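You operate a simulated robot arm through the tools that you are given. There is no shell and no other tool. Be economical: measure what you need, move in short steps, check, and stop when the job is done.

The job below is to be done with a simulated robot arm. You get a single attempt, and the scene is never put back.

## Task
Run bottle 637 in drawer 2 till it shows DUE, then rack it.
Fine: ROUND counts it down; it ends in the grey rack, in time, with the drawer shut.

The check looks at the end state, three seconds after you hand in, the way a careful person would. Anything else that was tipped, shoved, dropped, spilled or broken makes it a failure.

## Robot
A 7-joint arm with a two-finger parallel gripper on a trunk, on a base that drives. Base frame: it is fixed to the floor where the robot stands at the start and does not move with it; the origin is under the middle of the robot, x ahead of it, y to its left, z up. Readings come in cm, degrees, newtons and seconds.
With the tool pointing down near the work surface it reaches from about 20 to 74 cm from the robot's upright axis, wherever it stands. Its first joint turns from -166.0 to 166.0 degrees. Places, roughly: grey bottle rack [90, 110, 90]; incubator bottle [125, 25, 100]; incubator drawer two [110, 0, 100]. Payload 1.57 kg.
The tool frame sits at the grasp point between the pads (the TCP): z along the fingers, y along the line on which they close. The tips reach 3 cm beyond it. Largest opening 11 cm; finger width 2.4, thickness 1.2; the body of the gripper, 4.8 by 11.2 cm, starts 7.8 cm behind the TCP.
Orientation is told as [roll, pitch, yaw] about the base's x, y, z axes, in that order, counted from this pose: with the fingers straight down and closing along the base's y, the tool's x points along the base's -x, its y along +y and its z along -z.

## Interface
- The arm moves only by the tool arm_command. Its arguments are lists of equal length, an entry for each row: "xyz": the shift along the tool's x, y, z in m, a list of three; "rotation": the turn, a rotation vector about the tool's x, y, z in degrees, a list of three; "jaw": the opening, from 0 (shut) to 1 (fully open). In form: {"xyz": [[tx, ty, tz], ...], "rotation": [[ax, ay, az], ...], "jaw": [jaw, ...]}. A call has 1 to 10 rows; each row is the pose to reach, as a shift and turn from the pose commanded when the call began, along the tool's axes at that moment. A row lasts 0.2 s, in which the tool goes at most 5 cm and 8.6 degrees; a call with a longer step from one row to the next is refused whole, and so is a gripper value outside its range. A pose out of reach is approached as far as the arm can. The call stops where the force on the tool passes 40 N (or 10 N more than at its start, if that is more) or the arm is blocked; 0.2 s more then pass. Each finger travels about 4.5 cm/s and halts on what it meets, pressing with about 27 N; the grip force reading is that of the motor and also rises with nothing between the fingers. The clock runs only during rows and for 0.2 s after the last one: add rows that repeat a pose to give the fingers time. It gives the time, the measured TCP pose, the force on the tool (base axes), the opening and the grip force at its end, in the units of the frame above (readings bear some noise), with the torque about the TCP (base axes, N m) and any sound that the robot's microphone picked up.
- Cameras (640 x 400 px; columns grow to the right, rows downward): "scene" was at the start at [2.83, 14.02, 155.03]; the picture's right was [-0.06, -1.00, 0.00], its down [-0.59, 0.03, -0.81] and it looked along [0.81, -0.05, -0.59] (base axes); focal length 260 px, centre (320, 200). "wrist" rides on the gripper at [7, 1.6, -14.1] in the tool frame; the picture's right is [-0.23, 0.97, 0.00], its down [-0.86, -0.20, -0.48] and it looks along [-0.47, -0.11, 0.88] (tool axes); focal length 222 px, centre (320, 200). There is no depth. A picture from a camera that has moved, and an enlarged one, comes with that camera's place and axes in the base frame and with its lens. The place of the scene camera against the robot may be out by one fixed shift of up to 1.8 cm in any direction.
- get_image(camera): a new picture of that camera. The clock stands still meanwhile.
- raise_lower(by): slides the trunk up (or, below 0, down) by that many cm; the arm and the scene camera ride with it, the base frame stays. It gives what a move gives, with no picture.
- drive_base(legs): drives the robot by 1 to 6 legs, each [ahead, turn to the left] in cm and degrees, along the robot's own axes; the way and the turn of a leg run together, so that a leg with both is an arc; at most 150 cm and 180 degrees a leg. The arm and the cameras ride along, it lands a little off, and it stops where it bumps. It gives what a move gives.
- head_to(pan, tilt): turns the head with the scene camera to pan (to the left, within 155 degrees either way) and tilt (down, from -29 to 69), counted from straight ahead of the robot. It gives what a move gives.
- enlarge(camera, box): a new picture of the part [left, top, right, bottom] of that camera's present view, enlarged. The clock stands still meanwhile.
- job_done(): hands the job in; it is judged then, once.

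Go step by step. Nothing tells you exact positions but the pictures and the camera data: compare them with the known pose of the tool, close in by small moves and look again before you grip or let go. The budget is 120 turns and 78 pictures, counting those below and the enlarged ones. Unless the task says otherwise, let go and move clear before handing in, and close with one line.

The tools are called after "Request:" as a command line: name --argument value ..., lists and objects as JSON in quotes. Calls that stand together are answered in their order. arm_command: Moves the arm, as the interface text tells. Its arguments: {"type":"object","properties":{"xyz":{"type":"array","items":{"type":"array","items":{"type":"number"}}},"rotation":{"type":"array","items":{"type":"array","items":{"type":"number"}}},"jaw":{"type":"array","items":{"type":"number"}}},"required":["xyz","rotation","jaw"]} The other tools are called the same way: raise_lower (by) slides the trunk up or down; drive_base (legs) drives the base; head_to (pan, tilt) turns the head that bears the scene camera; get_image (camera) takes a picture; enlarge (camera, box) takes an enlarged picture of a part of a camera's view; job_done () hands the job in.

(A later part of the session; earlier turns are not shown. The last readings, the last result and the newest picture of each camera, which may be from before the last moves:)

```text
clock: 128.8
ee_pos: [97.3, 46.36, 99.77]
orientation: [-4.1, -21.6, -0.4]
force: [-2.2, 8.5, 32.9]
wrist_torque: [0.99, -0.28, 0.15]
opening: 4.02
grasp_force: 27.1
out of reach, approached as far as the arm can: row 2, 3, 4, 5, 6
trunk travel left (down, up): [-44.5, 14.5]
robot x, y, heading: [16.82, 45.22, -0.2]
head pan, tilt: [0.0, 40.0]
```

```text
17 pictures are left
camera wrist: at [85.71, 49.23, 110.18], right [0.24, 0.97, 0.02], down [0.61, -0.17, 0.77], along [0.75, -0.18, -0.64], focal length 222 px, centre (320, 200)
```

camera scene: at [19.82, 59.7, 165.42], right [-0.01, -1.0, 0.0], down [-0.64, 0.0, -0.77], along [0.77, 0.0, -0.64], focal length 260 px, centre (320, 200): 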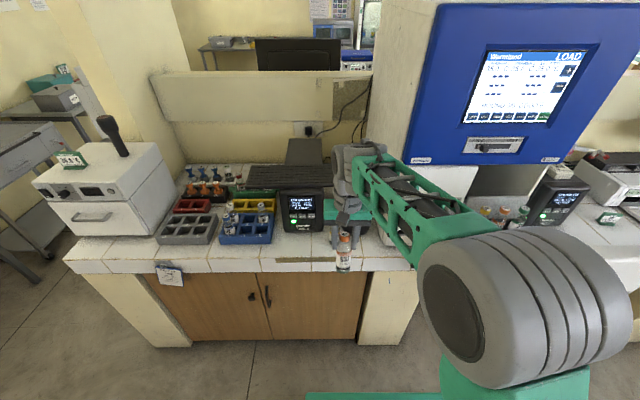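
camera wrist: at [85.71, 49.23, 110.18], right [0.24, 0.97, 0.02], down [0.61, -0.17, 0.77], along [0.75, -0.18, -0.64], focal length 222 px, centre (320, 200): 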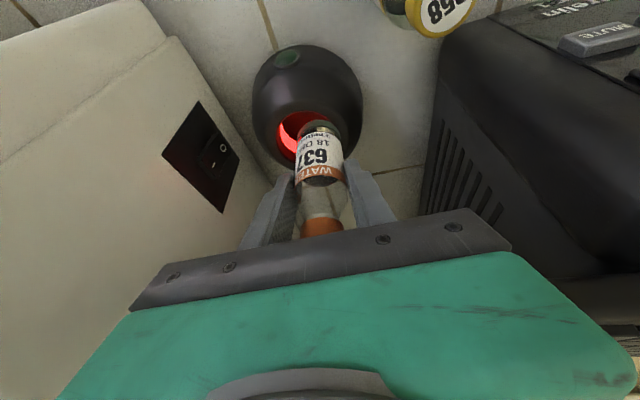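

The bottle slid up in the grip a bit, so the well isn't meant for it. I lift off and check how it sits in the fingers.

Request:
arm_command --xyz '[[-0.01, 0, -0.03], [-0.02, 0, -0.06], [0.01, 0, -0.085], [0.05, 0, -0.1], [0.09, 0, -0.115], [0.13, 0, -0.13], [0.13, 0, -0.13]]' --rotation '[[0, 0, 0], [0, 0, 0], [0, 5, 0], [0, 10, 0], [0, 15, 0], [0, 21, 0], [0, 21, 0]]' --jaw '[0, 0, 0, 0, 0, 0, 0]'

Request:
enlarge --camera "scene" --box '[290, 30, 600, 290]'

```text
clock: 130.4
ee_pos: [80.4, 49.11, 104.56]
orientation: [-2.0, -0.2, -2.1]
force: [-0.6, 1.4, -0.4]
wrist_torque: [-0.01, -0.04, -0.01]
opening: 3.82
grasp_force: 27.0
out of reach, approached as far as the arm can: row 1, 2, 3, 4, 5, 6, 7
trunk travel left (down, up): [-44.5, 14.5]
robot x, y, heading: [17.36, 45.19, -0.3]
head pan, tilt: [0.0, 40.0]
```

```text
1.54 times, centred on (445, 160) of scene
camera zoom: at [19.84, 59.73, 151.41], right [-0.01, -1.0, 0.0], down [-0.64, 0.0, -0.77], along [0.77, 0.0, -0.64], focal length 400 px, centre (128, 262)
```

zoom: 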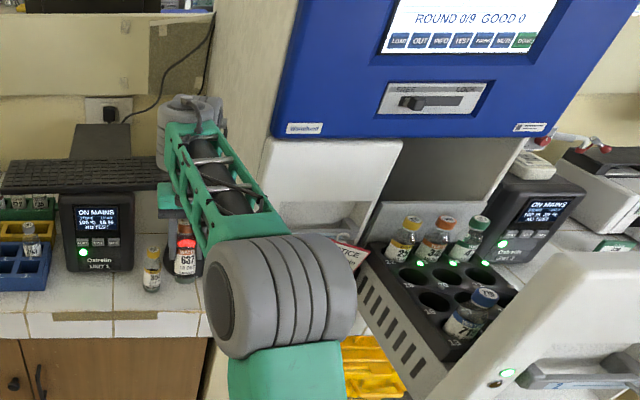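

The bottle sits upright in the grip, and the scanner has not reacted in any pose; the tray cells with their own lamps may do the reading. I'll raise the trunk and carry it to the left of the open drawer, to load it in the free cell 20.

Request:
raise_lower --by 14

Request:
arm_command --xyz '[[0.04, 0, 0], [0.08, 0, 0], [0.1, 0, 0], [0.1, 0, 0]]' --rotation '[[-1, 0, 0], [-2, 0, 0], [-2, 0, 0], [-2, 0, 0]]' --jaw '[0, 0, 0, 0]'

Request:
drive_base --legs '[[0, 60], [-34, 0], [0, -60]]'

Request:
get_image --camera "scene"

```text
clock: 132.1
ee_pos: [80.49, 49.12, 118.59]
orientation: [-2.0, -0.2, -2.1]
force: [-0.6, -0.7, -0.4]
wrist_torque: [0.0, 0.01, -0.01]
opening: 3.82
grasp_force: 27.2
trunk travel left (down, up): [-58.5, 0.5]
robot x, y, heading: [16.91, 45.11, -0.1]
head pan, tilt: [0.0, 40.0]
```

```text
clock: 133.1
ee_pos: [70.34, 49.5, 118.54]
orientation: [-0.1, -0.2, -2.1]
force: [-0.1, 0.0, -0.4]
wrist_torque: [-0.03, 0.01, 0.03]
opening: 3.82
grasp_force: 27.1
trunk travel left (down, up): [-58.5, 0.5]
robot x, y, heading: [17.06, 45.4, 0.0]
head pan, tilt: [0.0, 40.0]
```

```text
clock: 140.5
ee_pos: [53.15, 21.31, 118.5]
orientation: [0.1, -0.2, -1.0]
force: [0.0, 0.1, -0.1]
wrist_torque: [-0.01, 0.0, -0.04]
opening: 3.82
grasp_force: 26.1
trunk travel left (down, up): [-58.5, 0.5]
robot x, y, heading: [0.07, 16.23, 0.4]
head pan, tilt: [0.0, 40.0]
```

```text
15 pictures are left
camera scene: at [2.36, 30.67, 165.42], right [0.01, -1.0, 0.0], down [-0.64, -0.01, -0.77], along [0.77, 0.01, -0.64], focal length 260 px, centre (320, 200)
```

scene: 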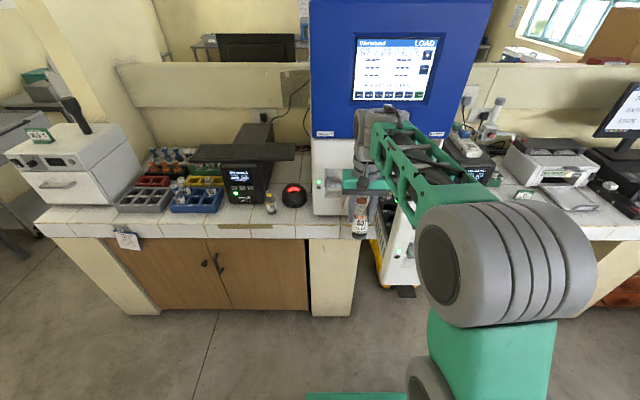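

I drive ahead 18 cm and move the bottle sideways above cell 20 (est. (75.4, -0.6), tray top z≈101), staying high.

Request:
drive_base --legs '[[18, 0]]'

Request:
arm_command --xyz '[[-0.04, 0, 0], [-0.042, -0.04, 0], [-0.042, -0.08, 0], [-0.042, -0.12, 0], [-0.042, -0.16, 0], [-0.042, -0.2, 0], [-0.042, -0.219, 0], [-0.042, -0.219, 0]]' --rotation '[[0, 0, 0], [0, 0, 0], [0, 0, 0], [0, 0, 0], [0, 0, 0], [0, 0, 0], [0, 0, 0], [0, 0, 0]]' --jaw '[0, 0, 0, 0, 0, 0, 0, 0]'

Request:
get_image --camera "wrist"

```text
clock: 142.0
ee_pos: [70.95, 21.78, 118.44]
orientation: [0.0, -0.1, -0.9]
force: [0.7, -0.1, 0.3]
wrist_torque: [-0.01, 0.04, 0.0]
opening: 3.86
grasp_force: 27.1
trunk travel left (down, up): [-58.5, 0.5]
robot x, y, heading: [17.65, 16.08, 0.8]
head pan, tilt: [0.0, 40.0]
```

```text
clock: 143.8
ee_pos: [74.61, -0.2, 118.47]
orientation: [0.0, 0.0, -0.9]
force: [-0.4, 0.0, -0.8]
wrist_torque: [-0.04, -0.03, -0.01]
opening: 3.84
grasp_force: 26.9
trunk travel left (down, up): [-58.5, 0.5]
robot x, y, heading: [17.96, 16.22, 1.0]
head pan, tilt: [0.0, 40.0]
```

```text
14 pictures are left
camera wrist: at [67.67, 1.63, 132.59], right [0.24, 0.97, 0.0], down [0.85, -0.21, 0.48], along [0.47, -0.12, -0.88], focal length 222 px, centre (320, 200)
```

wrist: 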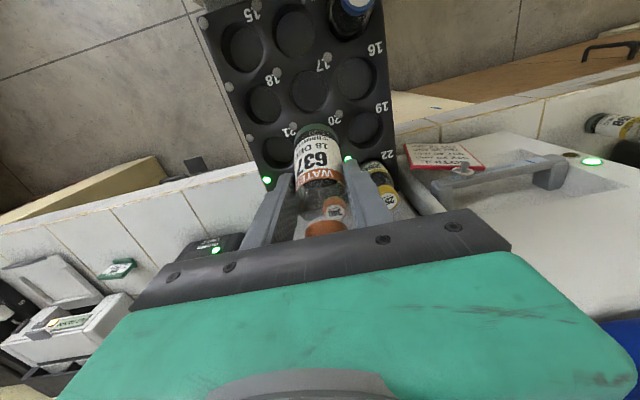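

The tray cells are now clear: 637 is right over cell 20 at about (75.2, 0.1). I lower it slowly until it meets the floor.

Request:
arm_command --xyz '[[-0.006, -0.001, 0.03], [-0.006, -0.001, 0.06], [-0.006, -0.001, 0.08], [-0.006, -0.001, 0.095], [-0.006, -0.001, 0.105], [-0.006, -0.001, 0.115], [-0.006, -0.001, 0.125], [-0.006, -0.001, 0.135], [-0.006, -0.001, 0.143]]' --rotation '[[0, 0, 0], [0, 0, 0], [0, 0, 0], [0, 0, 0], [0, 0, 0], [0, 0, 0], [0, 0, 0], [0, 0, 0], [0, 0, 0]]' --jaw '[0, 0, 0, 0, 0, 0, 0, 0, 0]'

Request:
get_image --camera "wrist"

```text
clock: 145.8
ee_pos: [75.34, -0.31, 104.51]
orientation: [-0.1, -0.5, -0.8]
force: [1.3, 3.2, 28.2]
wrist_torque: [0.14, -0.25, 0.04]
opening: 3.88
grasp_force: 27.0
trunk travel left (down, up): [-58.5, 0.5]
robot x, y, heading: [17.69, 16.47, 0.9]
head pan, tilt: [0.0, 40.0]
```

```text
13 pictures are left
camera wrist: at [68.21, 1.52, 118.61], right [0.24, 0.97, 0.0], down [0.85, -0.21, 0.49], along [0.47, -0.12, -0.87], focal length 222 px, centre (320, 200)
```

wrist: 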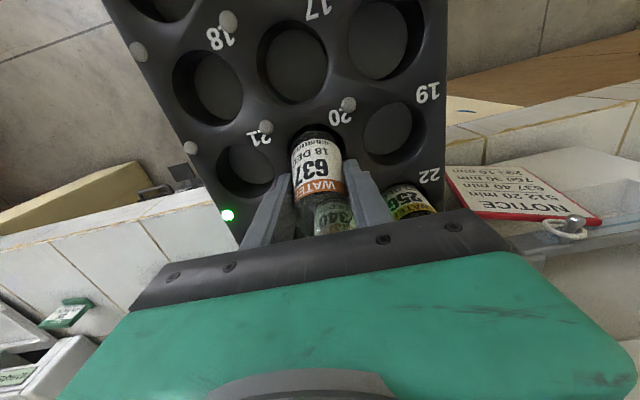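

637 is standing in cell 20. I open the fingers and rise.

Request:
arm_command --xyz '[[0, 0, 0], [0, 0, 0], [0, 0, 0], [0, 0, -0.03], [0, 0, -0.07], [0, 0, -0.11], [0, 0, -0.14], [0, 0, -0.14]]' --rotation '[[0, 0, 0], [0, 0, 0], [0, 0, 0], [0, 0, 0], [0, 0, 0], [0, 0, 0], [0, 0, 0], [0, 0, 0]]' --jaw '[0.4, 0.47, 0.47, 0.47, 0.47, 0.47, 0.47, 0.47]'

Request:
enlarge --camera "scene" --box '[300, 20, 480, 260]'

```text
clock: 147.6
ee_pos: [75.25, -0.26, 118.15]
orientation: [0.0, -0.3, -0.9]
force: [-0.4, 0.0, -0.5]
wrist_torque: [-0.01, -0.02, 0.0]
opening: 5.15
grasp_force: 0.1
trunk travel left (down, up): [-58.5, 0.5]
robot x, y, heading: [17.78, 16.75, 0.7]
head pan, tilt: [0.0, 40.0]
```

```text
1.67 times, centred on (390, 140) of scene
camera zoom: at [20.17, 30.95, 165.41], right [0.02, -1.0, 0.0], down [-0.64, -0.01, -0.77], along [0.77, 0.01, -0.64], focal length 433 px, centre (203, 300)
```

zoom: 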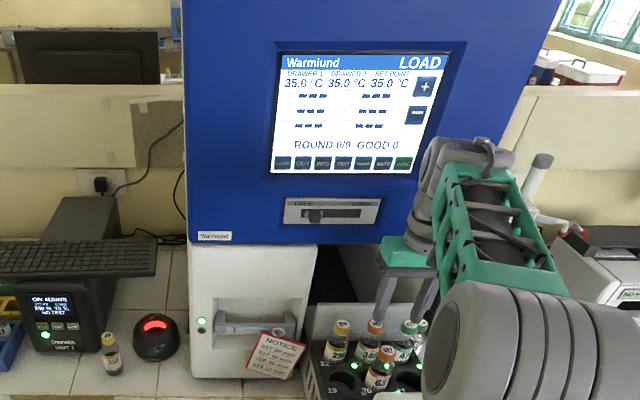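

637 stands in cell 20 between the others. Now I close the drawer: up, back off, lower the shut fingers in front of its face, and push by driving.

Request:
arm_command --xyz '[[0, 0, -0.04], [0, 0, -0.08], [0, 0, -0.12], [0, -0.01, -0.12], [0, -0.02, -0.12], [0, -0.02, -0.12]]' --rotation '[[0, 0, 0], [0, 0, 0], [0, 0, 0], [0, 0, 0], [0, 0, 0], [0, 0, 0]]' --jaw '[0.47, 0.4, 0.3, 0.15, 0, 0]'

Request:
drive_base --legs '[[-36, 0]]'

Request:
arm_command --xyz '[[0, 0, 0.04], [0, 0, 0.08], [0, 0, 0.12], [0, 0, 0.125], [0, 0, 0.125]]' --rotation '[[0, 0, 0], [0, 0, 0], [0, 0, 0], [0, 0, 0], [0, 0, 0]]' --jaw '[0, 0, 0, 0, 0]'

```text
clock: 149.0
ee_pos: [75.24, -2.36, 130.28]
orientation: [0.0, -0.1, -0.9]
force: [0.2, -0.4, -0.1]
wrist_torque: [-0.01, 0.01, -0.01]
opening: 0.0
grasp_force: 19.6
trunk travel left (down, up): [-58.5, 0.5]
robot x, y, heading: [17.8, 16.27, 0.6]
head pan, tilt: [0.0, 40.0]
```

```text
clock: 151.3
ee_pos: [39.27, -3.04, 130.4]
orientation: [0.1, -0.2, -1.1]
force: [-0.2, -0.5, 0.1]
wrist_torque: [-0.01, -0.03, -0.01]
opening: 0.0
grasp_force: 21.4
trunk travel left (down, up): [-58.5, 0.5]
robot x, y, heading: [-17.84, 15.8, 0.7]
head pan, tilt: [0.0, 40.0]
```

```text
clock: 152.5
ee_pos: [39.42, -3.02, 117.57]
orientation: [0.0, -0.2, -1.1]
force: [0.9, -0.6, 0.6]
wrist_torque: [-0.02, 0.01, 0.0]
opening: 0.0
grasp_force: 21.0
trunk travel left (down, up): [-58.5, 0.5]
robot x, y, heading: [-18.01, 15.45, 0.8]
head pan, tilt: [0.0, 40.0]
```

Now I push the drawer in by driving 38 cm ahead.

Request:
drive_base --legs '[[20, 0], [19, 0]]'

Request:
arm_command --xyz '[[-0.01, 0, 0], [-0.02, 0, 0], [-0.03, 0, 0], [-0.037, 0, 0], [-0.044, 0, 0], [-0.05, 0, 0], [-0.056, 0, 0], [-0.062, 0, 0], [-0.068, 0, 0]]' --rotation '[[0, 0, 0], [0, 0, 0], [0, 0, 0], [0, 0, 0], [0, 0, 0], [0, 0, 0], [0, 0, 0], [0, 0, 0], [0, 0, 0]]' --jaw '[0, 0, 0, 0, 0, 0, 0, 0, 0]'

Request:
get_image --camera "scene"

```text
clock: 155.3
ee_pos: [79.29, -2.7, 117.56]
orientation: [-0.1, -0.1, -1.2]
force: [-0.2, 0.6, -0.3]
wrist_torque: [-0.01, 0.0, -0.01]
opening: 0.02
grasp_force: 21.5
trunk travel left (down, up): [-58.5, 0.5]
robot x, y, heading: [21.86, 16.0, 0.7]
head pan, tilt: [0.0, 40.0]
```

```text
clock: 156.0
ee_pos: [80.4, -2.58, 117.62]
orientation: [0.2, 0.4, -1.1]
force: [-32.3, 6.9, 2.7]
wrist_torque: [-0.82, -3.9, 0.84]
opening: 0.0
grasp_force: 20.9
trunk travel left (down, up): [-58.5, 0.5]
robot x, y, heading: [21.81, 16.52, 0.4]
head pan, tilt: [0.0, 40.0]
stopped in row 3: the force on the tool passed its limit (the readings are from after the stop); the commanded pose is now the measured one
```

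```text
11 pictures are left
camera scene: at [23.47, 31.07, 165.42], right [0.01, -1.0, 0.0], down [-0.64, -0.01, -0.77], along [0.77, 0.01, -0.64], focal length 260 px, centre (320, 200)
```

scene: 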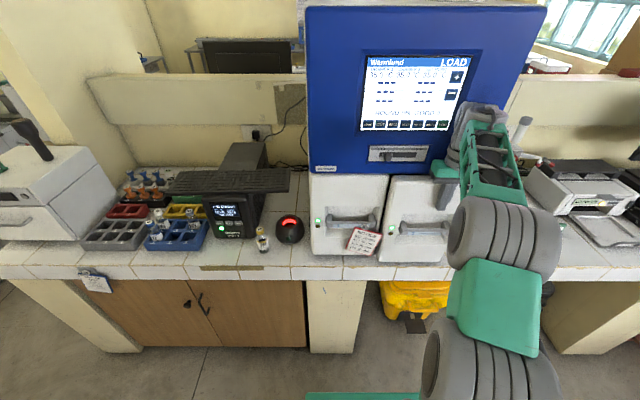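

The drawer reached its stop and looks shut; the screen is still in LOAD. I back off, level the tool and press DONE at (84.7, 2.2, 138.4).

Request:
drive_base --legs '[[-16, 0]]'

Request:
arm_command --xyz '[[0, 0.005, -0.02], [0, 0.01, -0.04], [0, 0.015, -0.06], [0, 0.02, -0.08], [0, 0.025, -0.1], [0, 0.03, -0.12], [0, 0.035, -0.14], [0, 0.04, -0.16], [0, 0.045, -0.18], [0, 0.05, -0.205]]' --rotation '[[0, -8.5, 0], [0, -17, 0], [0, -25.5, 0], [0, -34, 0], [0, -42.5, 0], [0, -51, 0], [0, -59.5, 0], [0, -68, 0], [0, -76.5, 0], [0, -85, 0]]' --jaw '[0, 0, 0, 0, 0, 0, 0, 0, 0, 0]'

```text
clock: 157.5
ee_pos: [64.9, -2.91, 117.36]
orientation: [0.1, 0.6, -1.3]
force: [-0.6, 0.1, 0.1]
wrist_torque: [-0.01, -0.04, 0.0]
opening: 0.0
grasp_force: 21.1
trunk travel left (down, up): [-58.5, 0.5]
robot x, y, heading: [5.48, 16.08, 0.5]
head pan, tilt: [0.0, 40.0]
```

```text
clock: 159.7
ee_pos: [65.12, 1.97, 138.02]
orientation: [2.5, -84.6, -3.7]
force: [0.3, 0.4, 0.0]
wrist_torque: [-0.03, -0.01, -0.02]
opening: 0.0
grasp_force: 21.5
trunk travel left (down, up): [-58.5, 0.5]
robot x, y, heading: [5.5, 16.32, 0.2]
head pan, tilt: [0.0, 40.0]
```

I drive 9 cm ahead, level fully, and press DONE.

Request:
drive_base --legs '[[9, 0]]'

Request:
arm_command --xyz '[[-0.002, 0.002, 0.01], [-0.004, 0.002, 0.02], [-0.004, 0.002, 0.02]]' --rotation '[[0, -2.7, 0], [0, -5.4, 0], [0, -5.4, 0]]' --jaw '[0, 0, 0]'

```text
clock: 160.8
ee_pos: [74.43, 2.02, 137.85]
orientation: [2.5, -84.4, -3.8]
force: [-0.5, -0.1, -0.5]
wrist_torque: [0.04, -0.01, 0.02]
opening: 0.03
grasp_force: 21.0
trunk travel left (down, up): [-58.5, 0.5]
robot x, y, heading: [14.7, 16.12, 0.4]
head pan, tilt: [0.0, 40.0]
```

```text
clock: 161.6
ee_pos: [76.54, 2.14, 138.03]
orientation: [72.5, -89.7, -73.6]
force: [0.2, -0.6, 0.3]
wrist_torque: [-0.01, 0.0, -0.02]
opening: 0.0
grasp_force: 21.4
trunk travel left (down, up): [-58.5, 0.5]
robot x, y, heading: [14.69, 16.45, 0.5]
head pan, tilt: [0.0, 40.0]
```

Pressing DONE.

Request:
arm_command --xyz '[[-0.004, 0.001, 0.03], [-0.004, 0.001, 0.045], [-0.004, 0.001, 0.05], [-0.004, 0.001, 0.054], [-0.004, 0.001, 0.057], [-0.004, 0.001, 0.06], [-0.004, 0.001, 0.03], [-0.004, 0.001, 0.0]]' --rotation '[[0, 0, 0], [0, 0, 0], [0, 0, 0], [0, 0, 0], [0, 0, 0], [0, 0, 0], [0, 0, 0], [0, 0, 0]]' --jaw '[0, 0, 0, 0, 0, 0, 0, 0]'

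Request:
enlarge --camera "scene" --box '[320, 30, 540, 270]'

```text
clock: 163.4
ee_pos: [76.39, 2.39, 138.48]
orientation: [75.6, -89.8, -76.8]
force: [0.0, 0.0, 0.0]
wrist_torque: [-0.02, 0.06, -0.02]
opening: 0.0
grasp_force: 21.3
trunk travel left (down, up): [-58.5, 0.5]
robot x, y, heading: [14.46, 16.37, 0.5]
head pan, tilt: [0.0, 40.0]
heard: click
```

```text
1.67 times, centred on (430, 150) of scene
camera zoom: at [17.1, 30.87, 165.41], right [0.01, -1.0, 0.0], down [-0.64, -0.01, -0.77], along [0.77, 0.01, -0.64], focal length 433 px, centre (137, 283)
```

zoom: 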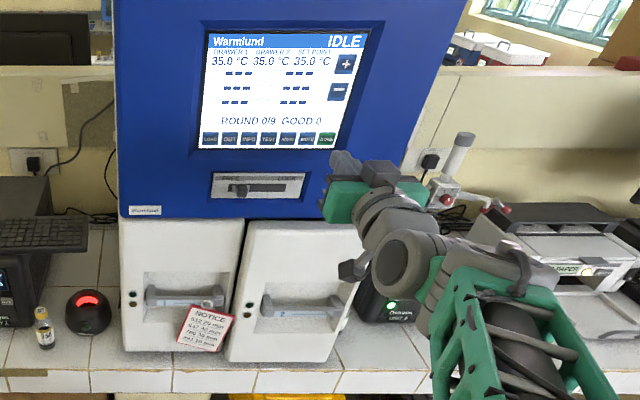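

The screen went to IDLE without registering, and drawer 2 still stands about 2 cm proud, so it wasn't fully shut. I'll push it again with the fingers pointing straight ahead at its upper face.

Request:
arm_command --xyz '[[0.02, 0, -0.04], [0.06, -0.01, -0.06], [0.1, -0.02, -0.06], [0.14, -0.03, -0.06], [0.18, -0.04, -0.06], [0.22, -0.045, -0.06], [0.22, -0.045, -0.03], [0.22, -0.045, -0.01], [0.22, -0.045, 0]]' --rotation '[[0, 0, 0], [0, 0, 0], [0, 0, 0], [0, 0, 0], [0, 0, 0], [0, 0, 0], [0, 0, 0], [0, 0, 0], [0, 0, 0]]' --jaw '[0, 0, 0, 0, 0, 0, 0, 0, 0]'

Request:
arm_command --xyz '[[0, 0, 0.01], [0, 0, 0.02], [0, 0, 0.028], [0, 0, 0.036], [0, 0, 0.044], [0, 0, 0.052], [0, 0, 0.06], [0, 0, 0.068], [0, 0, 0.076], [0, 0, 0.084]]' --rotation '[[0, 0, 0], [0, 0, 0], [0, 0, 0], [0, 0, 0], [0, 0, 0], [0, 0, 0], [0, 0, 0], [0, 0, 0], [0, 0, 0], [0, 0, 0]]' --jaw '[0, 0, 0, 0, 0, 0, 0, 0, 0, 0]'

```text
clock: 165.4
ee_pos: [76.16, -1.88, 116.54]
orientation: [68.5, -89.7, -69.7]
force: [-0.3, -0.6, -1.0]
wrist_torque: [0.02, -0.01, 0.02]
opening: 0.0
grasp_force: 21.0
trunk travel left (down, up): [-58.5, 0.5]
robot x, y, heading: [14.57, 16.07, 0.2]
head pan, tilt: [0.0, 40.0]
```

```text
clock: 167.3
ee_pos: [82.66, -2.19, 116.32]
orientation: [62.7, -89.4, -63.9]
force: [-34.1, 7.2, 7.9]
wrist_torque: [0.06, -0.42, 0.44]
opening: 0.0
grasp_force: 21.6
trunk travel left (down, up): [-58.5, 0.5]
robot x, y, heading: [14.53, 16.92, 0.4]
head pan, tilt: [0.0, 40.0]
stopped in row 9: the force on the tool passed its limit (the readings are from after the stop); the commanded pose is now the measured one
```

The face is now at x≈85.7: it moved 4 cm more and hit its stop. I back off and read the screen.

Request:
arm_command --xyz '[[0, 0, -0.04], [0, 0, -0.07], [0, 0, -0.07]]' --rotation '[[0, 0, 0], [0, 0, 0], [0, 0, 0]]' --jaw '[0, 0, 0]'

Request:
enlarge --camera "scene" --box '[320, 30, 540, 270]'

```text
clock: 168.1
ee_pos: [76.06, -2.02, 116.17]
orientation: [39.6, -89.3, -40.7]
force: [0.8, -0.2, -0.3]
wrist_torque: [-0.01, -0.01, 0.0]
opening: 0.02
grasp_force: 21.5
trunk travel left (down, up): [-58.5, 0.5]
robot x, y, heading: [14.9, 16.29, 0.3]
head pan, tilt: [0.0, 40.0]
```

```text
1.67 times, centred on (430, 150) of scene
camera zoom: at [17.14, 30.84, 165.41], right [0.01, -1.0, 0.0], down [-0.64, 0.0, -0.77], along [0.77, 0.01, -0.64], focal length 433 px, centre (137, 283)
```

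zoom: 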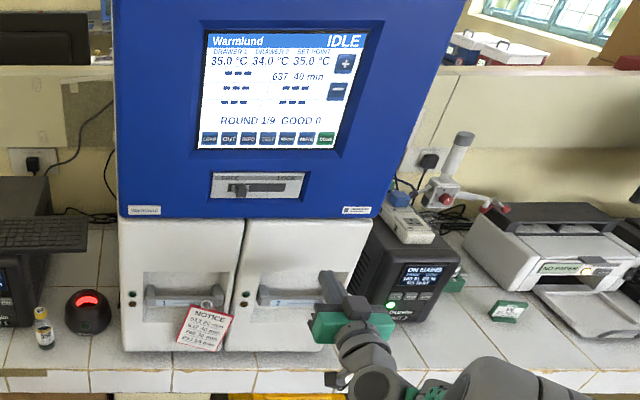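

It registered: "637 40 min" shows for drawer 2, ROUND 1/9. Now I go to the ROUND key (y≈8.4, z≈138.6).

Request:
arm_command --xyz '[[-0.045, 0.02, 0], [-0.09, 0.04, 0], [-0.135, 0.06, 0], [-0.18, 0.08, 0], [-0.21, 0.1, 0], [-0.224, 0.105, 0], [-0.224, 0.105, 0]]' --rotation '[[0, 0, 0], [0, 0, 0], [0, 0, 0], [0, 0, 0], [0, 0, 0], [0, 0, 0], [0, 0, 0]]' --jaw '[0, 0, 0, 0, 0, 0, 0]'

```text
clock: 169.7
ee_pos: [76.68, 8.09, 138.85]
orientation: [40.6, -89.2, -41.9]
force: [-0.8, -0.3, 0.5]
wrist_torque: [0.03, -0.01, 0.0]
opening: 0.02
grasp_force: 20.9
trunk travel left (down, up): [-58.5, 0.5]
robot x, y, heading: [14.73, 16.76, 0.4]
head pan, tilt: [0.0, 40.0]
```

Pressing ROUND once, then again.

Request:
arm_command --xyz '[[0.002, 0.004, 0.035], [0.002, 0.004, 0.05], [0.002, 0.004, 0.055], [0.002, 0.004, 0.058], [0.002, 0.004, 0.06], [0.002, 0.004, 0.03], [0.002, 0.004, 0.03]]' --rotation '[[0, 0, 0], [0, 0, 0], [0, 0, 0], [0, 0, 0], [0, 0, 0], [0, 0, 0], [0, 0, 0]]' --jaw '[0, 0, 0, 0, 0, 0, 0]'

Request:
enlarge --camera "scene" --box '[370, 35, 510, 135]'

```text
clock: 171.3
ee_pos: [79.5, 8.29, 138.34]
orientation: [38.1, -89.1, -39.2]
force: [-0.1, -0.1, 0.7]
wrist_torque: [-0.01, -0.01, 0.02]
opening: 0.01
grasp_force: 21.6
trunk travel left (down, up): [-58.5, 0.5]
robot x, y, heading: [14.47, 16.11, 0.5]
head pan, tilt: [0.0, 40.0]
heard: click
```

```text
4.00 times, centred on (440, 85) of scene
camera zoom: at [17.14, 30.84, 165.41], right [0.01, -1.0, 0.0], down [-0.64, 0.0, -0.77], along [0.77, 0.01, -0.64], focal length 1039 px, centre (-160, 660)
```

zoom: 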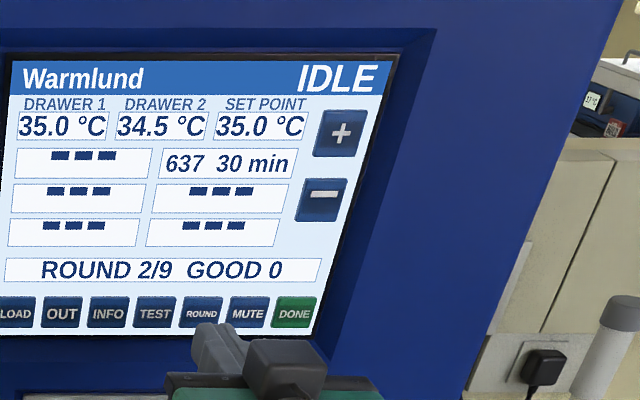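

One press takes 10 min (30 left, round 2/9). I press three more times.

Request:
arm_command --xyz '[[0, 0, 0.02], [0, 0, 0.026], [0, 0, 0.03], [0, 0, 0.0], [0, 0, 0.0]]' --rotation '[[0, 0, 0], [0, 0, 0], [0, 0, 0], [0, 0, 0], [0, 0, 0]]' --jaw '[0, 0, 0, 0, 0]'

Request:
arm_command --xyz '[[0, 0, 0.02], [0, 0, 0.026], [0, 0, 0.03], [0, 0, 0.0], [0, 0, 0.0]]' --rotation '[[0, 0, 0], [0, 0, 0], [0, 0, 0], [0, 0, 0], [0, 0, 0]]' --jaw '[0, 0, 0, 0, 0]'

Request:
arm_command --xyz '[[0, 0, 0.02], [0, 0, 0.026], [0, 0, 0.03], [0, 0, 0.0], [0, 0, -0.03], [0, 0, -0.03]]' --rotation '[[0, 0, 0], [0, 0, 0], [0, 0, 0], [0, 0, 0], [0, 0, 0], [0, 0, 0]]' --jaw '[0, 0, 0, 0, 0, 0]'

Request:
enlarge --camera "scene" --box '[360, 35, 510, 275]'

```text
clock: 172.5
ee_pos: [79.56, 8.52, 138.2]
orientation: [38.3, -89.2, -39.5]
force: [0.1, -1.1, -0.1]
wrist_torque: [-0.03, -0.04, 0.0]
opening: 0.01
grasp_force: 20.5
trunk travel left (down, up): [-58.5, 0.5]
robot x, y, heading: [14.75, 16.07, 0.4]
head pan, tilt: [0.0, 40.0]
heard: click
```

```text
clock: 173.7
ee_pos: [79.47, 8.43, 138.2]
orientation: [38.2, -89.2, -39.5]
force: [-1.3, -0.4, -0.2]
wrist_torque: [0.05, 0.0, -0.01]
opening: 0.03
grasp_force: 20.9
trunk travel left (down, up): [-58.5, 0.5]
robot x, y, heading: [14.86, 16.16, 0.5]
head pan, tilt: [0.0, 40.0]
heard: click
```

```text
clock: 175.1
ee_pos: [76.59, 8.59, 138.27]
orientation: [39.0, -89.3, -40.3]
force: [-0.3, 1.6, 0.4]
wrist_torque: [-0.01, 0.02, -0.03]
opening: 0.0
grasp_force: 21.2
trunk travel left (down, up): [-58.5, 0.5]
robot x, y, heading: [14.65, 16.24, 0.5]
head pan, tilt: [0.0, 40.0]
heard: click
```

```text
1.67 times, centred on (435, 155) of scene
camera zoom: at [17.13, 30.84, 165.41], right [0.01, -1.0, 0.0], down [-0.64, 0.0, -0.77], along [0.77, 0.01, -0.64], focal length 433 px, centre (128, 275)
```

zoom: 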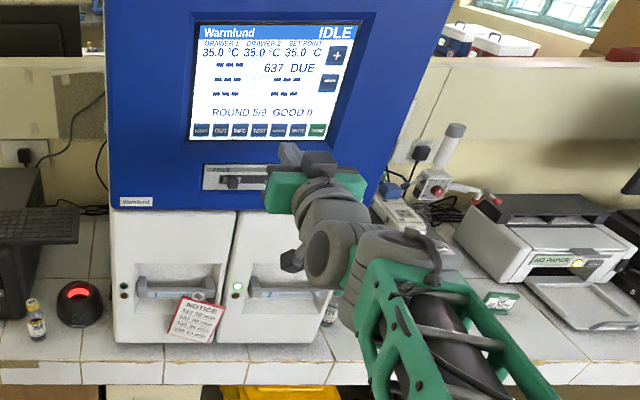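

637 shows DUE at round 5/9. I press OUT (y≈17.5) for unloading.

Request:
arm_command --xyz '[[-0.002, 0.045, 0], [-0.004, 0.09, 0], [-0.004, 0.09, 0.03], [-0.004, 0.09, 0.05], [-0.004, 0.09, 0.056], [-0.004, 0.09, 0.06], [-0.004, 0.09, 0.03], [-0.004, 0.09, -0.02], [-0.004, 0.09, -0.06], [-0.004, 0.09, -0.06]]' --rotation '[[0, 0, 0], [0, 0, 0], [0, 0, 0], [0, 0, 0], [0, 0, 0], [0, 0, 0], [0, 0, 0], [0, 0, 0], [0, 0, 0], [0, 0, 0]]' --jaw '[0, 0, 0, 0, 0, 0, 0, 0, 0, 0]'

```text
clock: 177.3
ee_pos: [70.83, 17.74, 138.92]
orientation: [37.5, -89.2, -38.7]
force: [0.3, 0.2, 0.5]
wrist_torque: [-0.03, 0.03, 0.0]
opening: 0.0
grasp_force: 21.7
trunk travel left (down, up): [-58.5, 0.5]
robot x, y, heading: [14.74, 16.13, 0.5]
head pan, tilt: [0.0, 40.0]
heard: click
```

OUT clicked. Next I re-open drawer 2 as before: move the base to where the grip worked (robot at about (-0.5, 0)), roll the tool, and lower.

Request:
drive_base --legs '[[0, 60], [-18.5, 0], [0, -60], [-6, 0]]'

Request:
arm_command --xyz '[[0, 0, 0.02], [0, 0, 0.04], [0, 0, 0.06], [0, 0, 0.08], [0, 0, 0.08], [0, 0, 0.08], [0, 0, 0.08], [0, 0, 0.08], [0, 0, 0.08], [0, 0, 0.08]]' --rotation '[[0, 0, -8.5], [0, 0, -17], [0, 0, -25.5], [0, 0, -34], [0, 0, -42.5], [0, 0, -51], [0, 0, -59.5], [0, 0, -68], [0, 0, -76.5], [0, 0, -85]]' --jaw '[0, 0, 0.1, 0.2, 0.3, 0.4, 0.45, 0.45, 0.45, 0.45]'

Request:
raise_lower --by -18

```text
clock: 184.7
ee_pos: [55.69, 2.45, 138.82]
orientation: [42.9, -89.3, -43.0]
force: [-0.3, -0.6, 0.2]
wrist_torque: [-0.01, 0.02, -0.02]
opening: 0.0
grasp_force: 21.0
trunk travel left (down, up): [-58.5, 0.5]
robot x, y, heading: [-0.25, -0.16, 1.5]
head pan, tilt: [0.0, 40.0]
```

```text
clock: 186.9
ee_pos: [63.72, 2.4, 138.82]
orientation: [-89.4, -5.4, 89.7]
force: [0.5, 0.3, 0.2]
wrist_torque: [-0.01, -0.02, 0.02]
opening: 4.95
grasp_force: 0.1
trunk travel left (down, up): [-58.5, 0.5]
robot x, y, heading: [-0.53, -0.34, 1.8]
head pan, tilt: [0.0, 40.0]
```

```text
clock: 188.9
ee_pos: [63.79, 2.36, 120.8]
orientation: [-89.3, -5.5, 89.8]
force: [0.7, -0.7, 0.4]
wrist_torque: [0.02, 0.01, -0.02]
opening: 4.94
grasp_force: 0.0
trunk travel left (down, up): [-40.5, 18.5]
robot x, y, heading: [-0.44, -0.05, 1.4]
head pan, tilt: [0.0, 40.0]
```

Rolled without trouble. I lower to bar height and come to x≈76, y≈-1.6, z≈104.

Request:
arm_command --xyz '[[0.009, 0.028, 0.01], [0.019, 0.056, 0.03], [0.028, 0.084, 0.05], [0.038, 0.112, 0.07], [0.047, 0.14, 0.1], [0.056, 0.163, 0.12], [0.056, 0.163, 0.12]]' --rotation '[[0, 0, -1], [0, 0, -2], [0, 0, -3], [0, 0, -4], [0, 0, -5.4], [0, 0, -5.4], [0, 0, -5.4]]' --jaw '[0.45, 0.45, 0.45, 0.45, 0.45, 0.45, 0.45]'

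Request:
get_image --camera "wrist"

```text
clock: 190.5
ee_pos: [75.64, -1.67, 103.76]
orientation: [-89.4, -0.2, 89.9]
force: [0.4, 0.2, -0.5]
wrist_torque: [-0.01, -0.01, -0.01]
opening: 4.96
grasp_force: 0.1
trunk travel left (down, up): [-40.5, 18.5]
robot x, y, heading: [-0.34, -0.2, 1.3]
head pan, tilt: [0.0, 40.0]
```

```text
6 pictures are left
camera wrist: at [61.41, -8.58, 102.27], right [-0.01, 0.23, -0.97], down [-0.47, 0.86, 0.21], along [0.88, 0.46, 0.1], focal length 222 px, centre (320, 200)
```

wrist: 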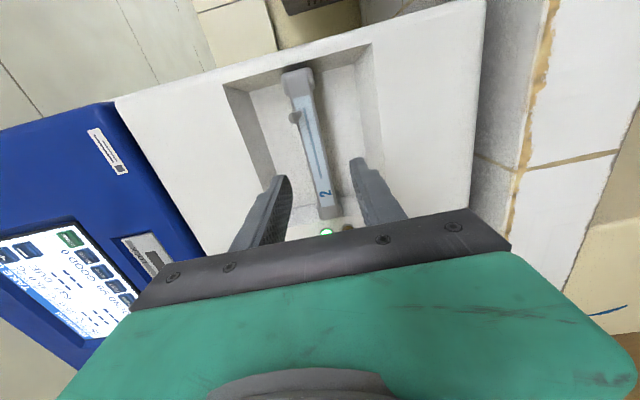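

The fingers straddle the bar. I advance, grip, and pull.

Request:
arm_command --xyz '[[0, 0, 0.03], [0, 0, 0.06], [0, 0, 0.078], [0, 0, 0.088], [0, 0, 0.088], [0, 0, 0.088], [0, 0, 0.088], [0, 0, 0.088], [0, 0, 0.088]]' --rotation '[[0, 0, 0], [0, 0, 0], [0, 0, 0], [0, 0, 0], [0, 0, 0], [0, 0, 0], [0, 0, 0], [0, 0, 0], [0, 0, 0]]' --jaw '[0.45, 0.45, 0.45, 0.45, 0.3, 0.15, 0, 0, 0]'

Request:
arm_command --xyz '[[0, 0, -0.01], [0, 0, -0.03], [0, 0, -0.05], [0, 0, -0.07], [0, 0, -0.09], [0, 0, -0.11], [0, 0, -0.13], [0, 0, -0.15], [0, 0, -0.17], [0, 0, -0.19]]' --rotation '[[0, 0, 0], [0, 0, 0], [0, 0, 0], [0, 0, 0], [0, 0, 0], [0, 0, 0], [0, 0, 0], [0, 0, 0], [0, 0, 0], [0, 0, 0]]' --jaw '[0, 0, 0, 0, 0, 0, 0, 0, 0, 0]'

Request:
drive_base --legs '[[-15, 0]]'

```text
clock: 192.5
ee_pos: [84.33, -1.71, 104.1]
orientation: [-89.8, 0.0, 89.8]
force: [4.8, -0.1, 13.8]
wrist_torque: [-0.56, -0.43, 0.1]
opening: 2.17
grasp_force: 34.4
trunk travel left (down, up): [-40.5, 18.5]
robot x, y, heading: [-0.3, 0.36, 1.6]
head pan, tilt: [0.0, 40.0]
```

```text
clock: 194.7
ee_pos: [65.35, -1.89, 104.12]
orientation: [-89.5, -0.1, 89.7]
force: [-2.0, -7.8, 14.7]
wrist_torque: [-0.62, -0.2, 0.0]
opening: 2.15
grasp_force: 34.5
trunk travel left (down, up): [-40.5, 18.5]
robot x, y, heading: [-0.26, -0.26, 1.5]
head pan, tilt: [0.0, 40.0]
```

```text
clock: 196.1
ee_pos: [50.64, -1.8, 104.08]
orientation: [-89.4, -0.2, 89.9]
force: [-1.3, -6.4, 13.1]
wrist_torque: [-0.66, -0.41, 0.12]
opening: 2.18
grasp_force: 35.0
trunk travel left (down, up): [-40.5, 18.5]
robot x, y, heading: [-15.17, -0.47, 1.8]
head pan, tilt: [0.0, 40.0]
```

The drawer is open 33.7 cm. I release, back away, raise the trunk and unroll the tool.

Request:
arm_command --xyz '[[0, 0, 0], [0, 0, 0], [0, 0, 0], [0, 0, -0.02], [0, 0, -0.04], [0, 0, -0.06], [0, 0, -0.06]]' --rotation '[[0, 0, 0], [0, 0, 0], [0, 0, 0], [0, 0, 0], [0, 0, 0], [0, 0, 0], [0, 0, 0]]' --jaw '[0.2, 0.45, 0.45, 0.45, 0.45, 0.45, 0.45]'

Request:
drive_base --legs '[[-12, 0]]'

Request:
raise_lower --by 18

Request:
arm_command --xyz '[[0, 0, 0], [0, 0, 0], [0, 0, 0], [0, 0, 0], [0, 0, 0], [0, 0, 0], [0, 0, 0], [0, 0, 0], [0, 0, 0], [0, 0, 0]]' --rotation '[[0, 0, 8.5], [0, 0, 17], [0, 0, 25.5], [0, 0, 34], [0, 0, 42.5], [0, 0, 51], [0, 0, 59.5], [0, 0, 68], [0, 0, 76.5], [0, 0, 85]]' --jaw '[0.45, 0.45, 0.45, 0.45, 0.45, 0.45, 0.45, 0.45, 0.45, 0.45]'

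```text
clock: 197.7
ee_pos: [44.56, -1.86, 103.95]
orientation: [-89.4, -0.1, 89.9]
force: [0.2, -0.3, 0.1]
wrist_torque: [0.0, 0.03, 0.01]
opening: 4.97
grasp_force: 0.1
trunk travel left (down, up): [-40.5, 18.5]
robot x, y, heading: [-15.26, -0.41, 1.5]
head pan, tilt: [0.0, 40.0]
```

```text
clock: 198.9
ee_pos: [32.74, -2.19, 104.04]
orientation: [-89.3, -0.1, 90.1]
force: [0.4, -0.5, 0.7]
wrist_torque: [-0.02, -0.04, 0.01]
opening: 4.95
grasp_force: 0.1
trunk travel left (down, up): [-40.5, 18.5]
robot x, y, heading: [-27.32, -0.81, 1.7]
head pan, tilt: [0.0, 40.0]
```

```text
clock: 200.9
ee_pos: [32.83, -2.13, 122.04]
orientation: [-89.4, -0.1, 89.9]
force: [0.2, 0.7, 0.3]
wrist_torque: [-0.05, -0.02, -0.04]
opening: 4.93
grasp_force: 0.1
trunk travel left (down, up): [-58.5, 0.5]
robot x, y, heading: [-27.32, -0.61, 1.6]
head pan, tilt: [0.0, 40.0]
```

```text
clock: 203.1
ee_pos: [32.73, -2.12, 122.03]
orientation: [-83.5, -85.1, 83.6]
force: [-0.6, 0.6, -0.5]
wrist_torque: [-0.01, 0.0, 0.02]
opening: 4.92
grasp_force: 0.1
trunk travel left (down, up): [-58.5, 0.5]
robot x, y, heading: [-27.25, -0.34, 1.5]
head pan, tilt: [0.0, 40.0]
```

Unrolled; now I pitch the tool down.

Request:
arm_command --xyz '[[0, 0, 0], [0, 0, 0], [0, 0, 0], [0, 0, 0], [0, 0, 0], [0, 0, 0], [0, 0, 0], [0, 0, 0], [0, 0, 0], [0, 0, 0]]' --rotation '[[0, 8.5, 0], [0, 17, 0], [0, 25.5, 0], [0, 34, 0], [0, 42.5, 0], [0, 51, 0], [0, 59.5, 0], [0, 68, 0], [0, 76.5, 0], [0, 85, 0]]' --jaw '[0.45, 0.45, 0.45, 0.45, 0.45, 0.45, 0.45, 0.45, 0.45, 0.45]'

Request:
drive_base --legs '[[0, 58], [22, 0], [0, -60]]'

```text
clock: 205.3
ee_pos: [32.89, -1.97, 121.84]
orientation: [-4.9, -4.2, 0.5]
force: [0.3, -0.1, -0.5]
wrist_torque: [0.01, 0.02, 0.03]
opening: 4.96
grasp_force: 0.0
trunk travel left (down, up): [-58.5, 0.5]
robot x, y, heading: [-27.21, -1.09, 1.9]
head pan, tilt: [0.0, 40.0]
```

```text
clock: 212.2
ee_pos: [43.7, 15.55, 122.12]
orientation: [-4.9, -4.4, -0.5]
force: [-0.1, 0.2, -0.7]
wrist_torque: [0.04, 0.0, -0.01]
opening: 4.95
grasp_force: 0.1
trunk travel left (down, up): [-58.5, 0.5]
robot x, y, heading: [-16.48, 17.93, 1.1]
head pan, tilt: [0.0, 40.0]
```

I straighten the tool, shift it left and up a little, and drive ahead to stand left of the open drawer.

Request:
arm_command --xyz '[[0.01, 0.02, -0.02], [0.02, 0.04, -0.04], [0.03, 0.045, -0.05], [0.03, 0.045, -0.05]]' --rotation '[[-2, 2, 0], [-4, 3.5, 0], [-4.9, 4.3, 0], [-4.9, 4.3, 0]]' --jaw '[0.48, 0.48, 0.48, 0.48]'

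Request:
drive_base --legs '[[33, -1]]'

Request:
arm_command --xyz '[[0, -0.04, 0], [0, -0.08, 0], [0, -0.12, 0.01], [0, -0.16, 0.03], [0, -0.2, 0.05], [0, -0.2, 0.05]]' --rotation '[[0, 0, 0], [0, 0, 0], [0, 0, 0], [0, 0, 0], [0, 0, 0], [0, 0, 0]]' --jaw '[0.48, 0.48, 0.48, 0.48, 0.48, 0.48]'

Request:
get_image --camera "wrist"

```text
clock: 213.2
ee_pos: [40.14, 20.53, 126.3]
orientation: [-0.1, -0.1, -0.5]
force: [-0.1, -0.5, 0.1]
wrist_torque: [0.01, -0.02, 0.01]
opening: 5.28
grasp_force: 0.1
out of reach, approached as far as the arm can: row 2
trunk travel left (down, up): [-58.5, 0.5]
robot x, y, heading: [-16.43, 18.12, 0.9]
head pan, tilt: [0.0, 40.0]
```

```text
clock: 215.3
ee_pos: [73.87, 19.64, 126.23]
orientation: [0.1, -0.1, -1.8]
force: [0.3, -0.3, 0.0]
wrist_torque: [0.02, 0.03, 0.01]
opening: 5.26
grasp_force: 0.1
trunk travel left (down, up): [-58.5, 0.5]
robot x, y, heading: [17.18, 18.24, -0.0]
head pan, tilt: [0.0, 40.0]
```

```text
clock: 216.8
ee_pos: [73.01, -0.23, 121.49]
orientation: [0.0, -0.3, -1.7]
force: [-0.1, 0.1, 0.4]
wrist_torque: [-0.01, 0.01, -0.02]
opening: 5.29
grasp_force: 0.1
trunk travel left (down, up): [-58.5, 0.5]
robot x, y, heading: [17.4, 18.12, -0.1]
head pan, tilt: [0.0, 40.0]
```

```text
5 pictures are left
camera wrist: at [66.14, 1.54, 135.64], right [0.26, 0.97, 0.0], down [0.85, -0.23, 0.48], along [0.47, -0.12, -0.88], focal length 222 px, centre (320, 200)
```

wrist: 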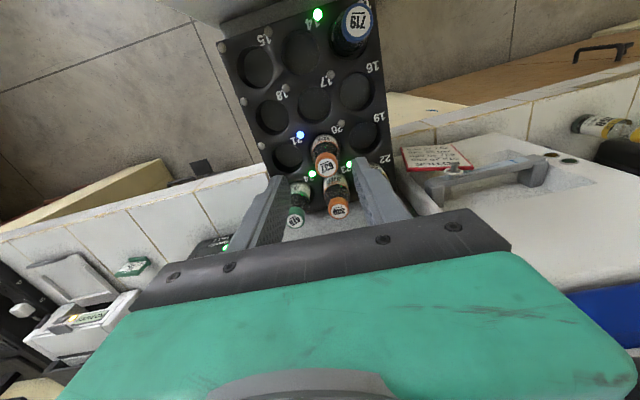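

Cell 20's lamp is blue: 637 is to be taken out. Its cap is at about (76, -0.3). I descend over it, grip, and lift straight up.

Request:
arm_command --xyz '[[-0.026, 0, 0.02], [-0.026, -0.001, 0.05], [-0.026, -0.001, 0.09], [-0.026, -0.001, 0.12], [-0.026, -0.001, 0.145], [-0.026, -0.001, 0.162], [-0.026, -0.001, 0.162]]' --rotation '[[0, 0, 0], [0, 0, 0], [0, 0, 0], [0, 0, 0], [0, 0, 0], [0, 0, 0], [0, 0, 0]]' --jaw '[0.48, 0.48, 0.48, 0.48, 0.48, 0.48, 0.48]'

Request:
arm_command --xyz '[[0, 0, 0], [0, 0, 0], [0, 0, 0], [0, 0, 0], [0, 0, -0.02], [0, 0, -0.05], [0, 0, -0.09], [0, 0, -0.13], [0, 0, -0.15], [0, 0, -0.15]]' --rotation '[[0, 0, 0], [0, 0, 0], [0, 0, 0], [0, 0, 0], [0, 0, 0], [0, 0, 0], [0, 0, 0], [0, 0, 0], [0, 0, 0], [0, 0, 0]]' --jaw '[0.3, 0.1, 0, 0, 0, 0, 0, 0, 0, 0]'

```text
clock: 218.3
ee_pos: [75.97, -0.5, 105.01]
orientation: [0.0, -0.2, -1.8]
force: [0.4, 0.0, 0.2]
wrist_torque: [0.0, 0.01, 0.02]
opening: 5.29
grasp_force: 0.0
trunk travel left (down, up): [-58.5, 0.5]
robot x, y, heading: [17.03, 17.93, -0.5]
head pan, tilt: [0.0, 40.0]
```

```text
clock: 220.6
ee_pos: [75.79, -0.29, 120.11]
orientation: [0.1, 0.0, -1.7]
force: [0.1, 0.7, -0.1]
wrist_torque: [-0.03, -0.02, -0.03]
opening: 3.88
grasp_force: 27.3
trunk travel left (down, up): [-58.5, 0.5]
robot x, y, heading: [17.14, 18.33, -0.1]
head pan, tilt: [0.0, 40.0]
```

637 is gripped and out. I swing it left clear of the drawer, draw it in, and drive to the racks.

Request:
arm_command --xyz '[[0, 0.04, -0.01], [0, 0.08, -0.01], [0, 0.12, -0.01], [0, 0.16, -0.01], [0, 0.2, -0.01], [0.04, 0.22, -0.01], [0.08, 0.22, -0.01], [0.08, 0.22, -0.01]]' --rotation '[[0, 0, 0], [0, 0, 0], [0, 0, 0], [0, 0, 0], [0, 0, 0], [0, 0, 0], [0, 0, 0], [0, 0, 0]]' --jaw '[0, 0, 0, 0, 0, 0, 0, 0]'

Request:
drive_base --legs '[[0, 83], [64, 0], [0, -83]]'

```text
clock: 222.3
ee_pos: [68.53, 21.86, 121.13]
orientation: [0.0, -0.1, -1.7]
force: [0.2, -0.6, 0.0]
wrist_torque: [0.02, 0.02, 0.0]
opening: 3.85
grasp_force: 27.3
trunk travel left (down, up): [-58.5, 0.5]
robot x, y, heading: [16.74, 18.03, -0.3]
head pan, tilt: [0.0, 40.0]
```

```text
clock: 233.0
ee_pos: [78.04, 85.14, 121.23]
orientation: [0.0, -0.1, -2.9]
force: [0.4, -0.4, -1.2]
wrist_torque: [-0.02, -0.03, -0.01]
opening: 3.88
grasp_force: 27.1
trunk travel left (down, up): [-58.5, 0.5]
robot x, y, heading: [26.66, 82.52, -1.3]
head pan, tilt: [0.0, 40.0]
```

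I drive 8 cm closer and bring the bottle over slot 3 of the grey rack (est. (91.5, 108.2), top z≈90).

Request:
drive_base --legs '[[8, 0]]'

Request:
arm_command --xyz '[[0, 0.04, 0], [0, 0.08, 0], [0, 0.12, 0], [0, 0.16, 0], [0, 0.2, 0], [-0.02, 0.225, 0.02], [-0.035, 0.225, 0.05], [-0.035, 0.225, 0.07], [-0.035, 0.225, 0.07]]' --rotation '[[0, 0, 0], [0, 0, 0], [0, 0, 0], [0, 0, 0], [0, 0, 0], [0, 0, 0], [0, 0, 0], [0, 0, 0], [0, 0, 0]]' --jaw '[0, 0, 0, 0, 0, 0, 0, 0, 0]'

Request:
get_image --camera "wrist"

```text
clock: 234.1
ee_pos: [86.13, 85.06, 120.97]
orientation: [0.1, 0.1, -2.8]
force: [0.7, 0.6, -1.9]
wrist_torque: [-0.01, 0.01, 0.02]
opening: 3.86
grasp_force: 27.0
trunk travel left (down, up): [-58.5, 0.5]
robot x, y, heading: [34.93, 82.36, -1.6]
head pan, tilt: [0.0, 40.0]
```

```text
clock: 236.1
ee_pos: [90.53, 107.59, 114.11]
orientation: [0.1, -0.1, -2.8]
force: [-0.5, 0.6, -0.8]
wrist_torque: [0.03, 0.01, 0.01]
opening: 3.86
grasp_force: 27.2
trunk travel left (down, up): [-58.5, 0.5]
robot x, y, heading: [34.65, 82.34, -1.3]
head pan, tilt: [0.0, 40.0]
```

```text
4 pictures are left
camera wrist: at [83.63, 109.49, 128.25], right [0.28, 0.96, 0.0], down [0.84, -0.24, 0.48], along [0.46, -0.13, -0.88], focal length 222 px, centre (320, 200)
```

wrist: 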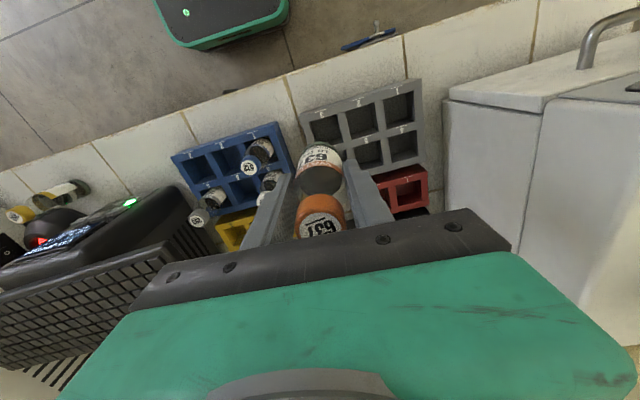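

Slot 3's centre is at (91.3, 108.3). I align and lower to just above it, then look once.

Request:
arm_command --xyz '[[-0.009, 0.0075, 0.02], [-0.009, 0.0075, 0.05], [-0.009, 0.0075, 0.08], [-0.009, 0.0075, 0.1], [-0.009, 0.0075, 0.115], [-0.009, 0.0075, 0.125], [-0.009, 0.0075, 0.125]]' --rotation '[[0, 0, 0.9], [0, 0, 0.9], [0, 0, 0.9], [0, 0, 0.9], [0, 0, 0.9], [0, 0, 0.9], [0, 0, 0.9]]' --jaw '[0, 0, 0, 0, 0, 0, 0]'

Request:
enlarge --camera "wrist" --box '[220, 30, 440, 250]'

```text
clock: 237.7
ee_pos: [91.59, 108.04, 101.6]
orientation: [0.1, -0.1, -3.7]
force: [0.0, 0.2, -1.7]
wrist_torque: [-0.03, -0.04, 0.06]
opening: 3.88
grasp_force: 27.3
trunk travel left (down, up): [-58.5, 0.5]
robot x, y, heading: [34.48, 82.33, -1.5]
head pan, tilt: [0.0, 40.0]
```

```text
1.82 times, centred on (330, 140) of wrist
camera zoom: at [84.68, 110.16, 115.7], right [0.29, 0.96, 0.0], down [0.84, -0.26, 0.48], along [0.46, -0.14, -0.88], focal length 404 px, centre (302, 309)
```

zoom: 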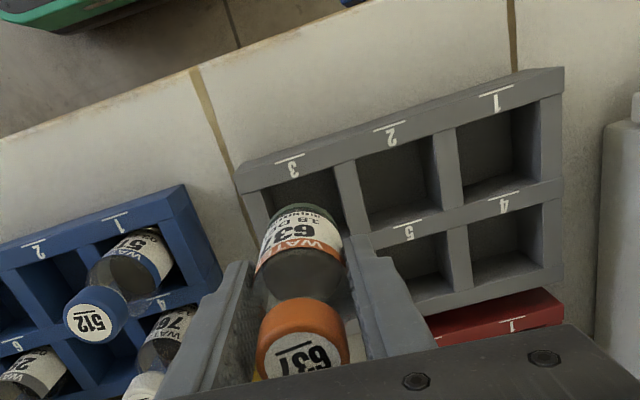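

The base is aligned within a few millimetres; I shift 0.35 cm back, lower into the slot until it stands.

Request:
arm_command --xyz '[[0.0035, 0.001, 0.01], [0.0035, 0.001, 0.02], [0.0035, 0.001, 0.03], [0.0035, 0.001, 0.04], [0.0035, 0.001, 0.048], [0.0035, 0.001, 0.056], [0.0035, 0.001, 0.062], [0.0035, 0.001, 0.068], [0.0035, 0.001, 0.074], [0.0035, 0.001, 0.08]]' --rotation '[[0, 0, 0], [0, 0, 0], [0, 0, 0], [0, 0, 0], [0, 0, 0], [0, 0, 0], [0, 0, 0], [0, 0, 0], [0, 0, 0], [0, 0, 0]]' --jaw '[0, 0, 0, 0, 0, 0, 0, 0, 0, 0]'

```text
clock: 239.9
ee_pos: [91.25, 108.17, 93.54]
orientation: [0.1, -0.1, -3.7]
force: [4.9, 0.7, -2.1]
wrist_torque: [0.06, -0.25, -0.01]
opening: 3.87
grasp_force: 26.6
trunk travel left (down, up): [-58.5, 0.5]
robot x, y, heading: [34.48, 82.27, -1.4]
head pan, tilt: [0.0, 40.0]
```

It is well inside the slot; I go a touch further down and then open the fingers and rise.

Request:
arm_command --xyz '[[0, 0, 0.003], [0, 0, 0.006], [0, 0, 0.009]]' --rotation '[[0, 0, 0], [0, 0, 0], [0, 0, 0]]' --jaw '[0, 0, 0]'

```text
clock: 240.7
ee_pos: [91.3, 108.17, 92.95]
orientation: [0.2, -0.4, -3.7]
force: [1.4, -0.9, 17.1]
wrist_torque: [-0.12, 0.23, 0.03]
opening: 3.9
grasp_force: 26.8
trunk travel left (down, up): [-58.5, 0.5]
robot x, y, heading: [34.21, 82.62, -1.5]
head pan, tilt: [0.0, 40.0]
```

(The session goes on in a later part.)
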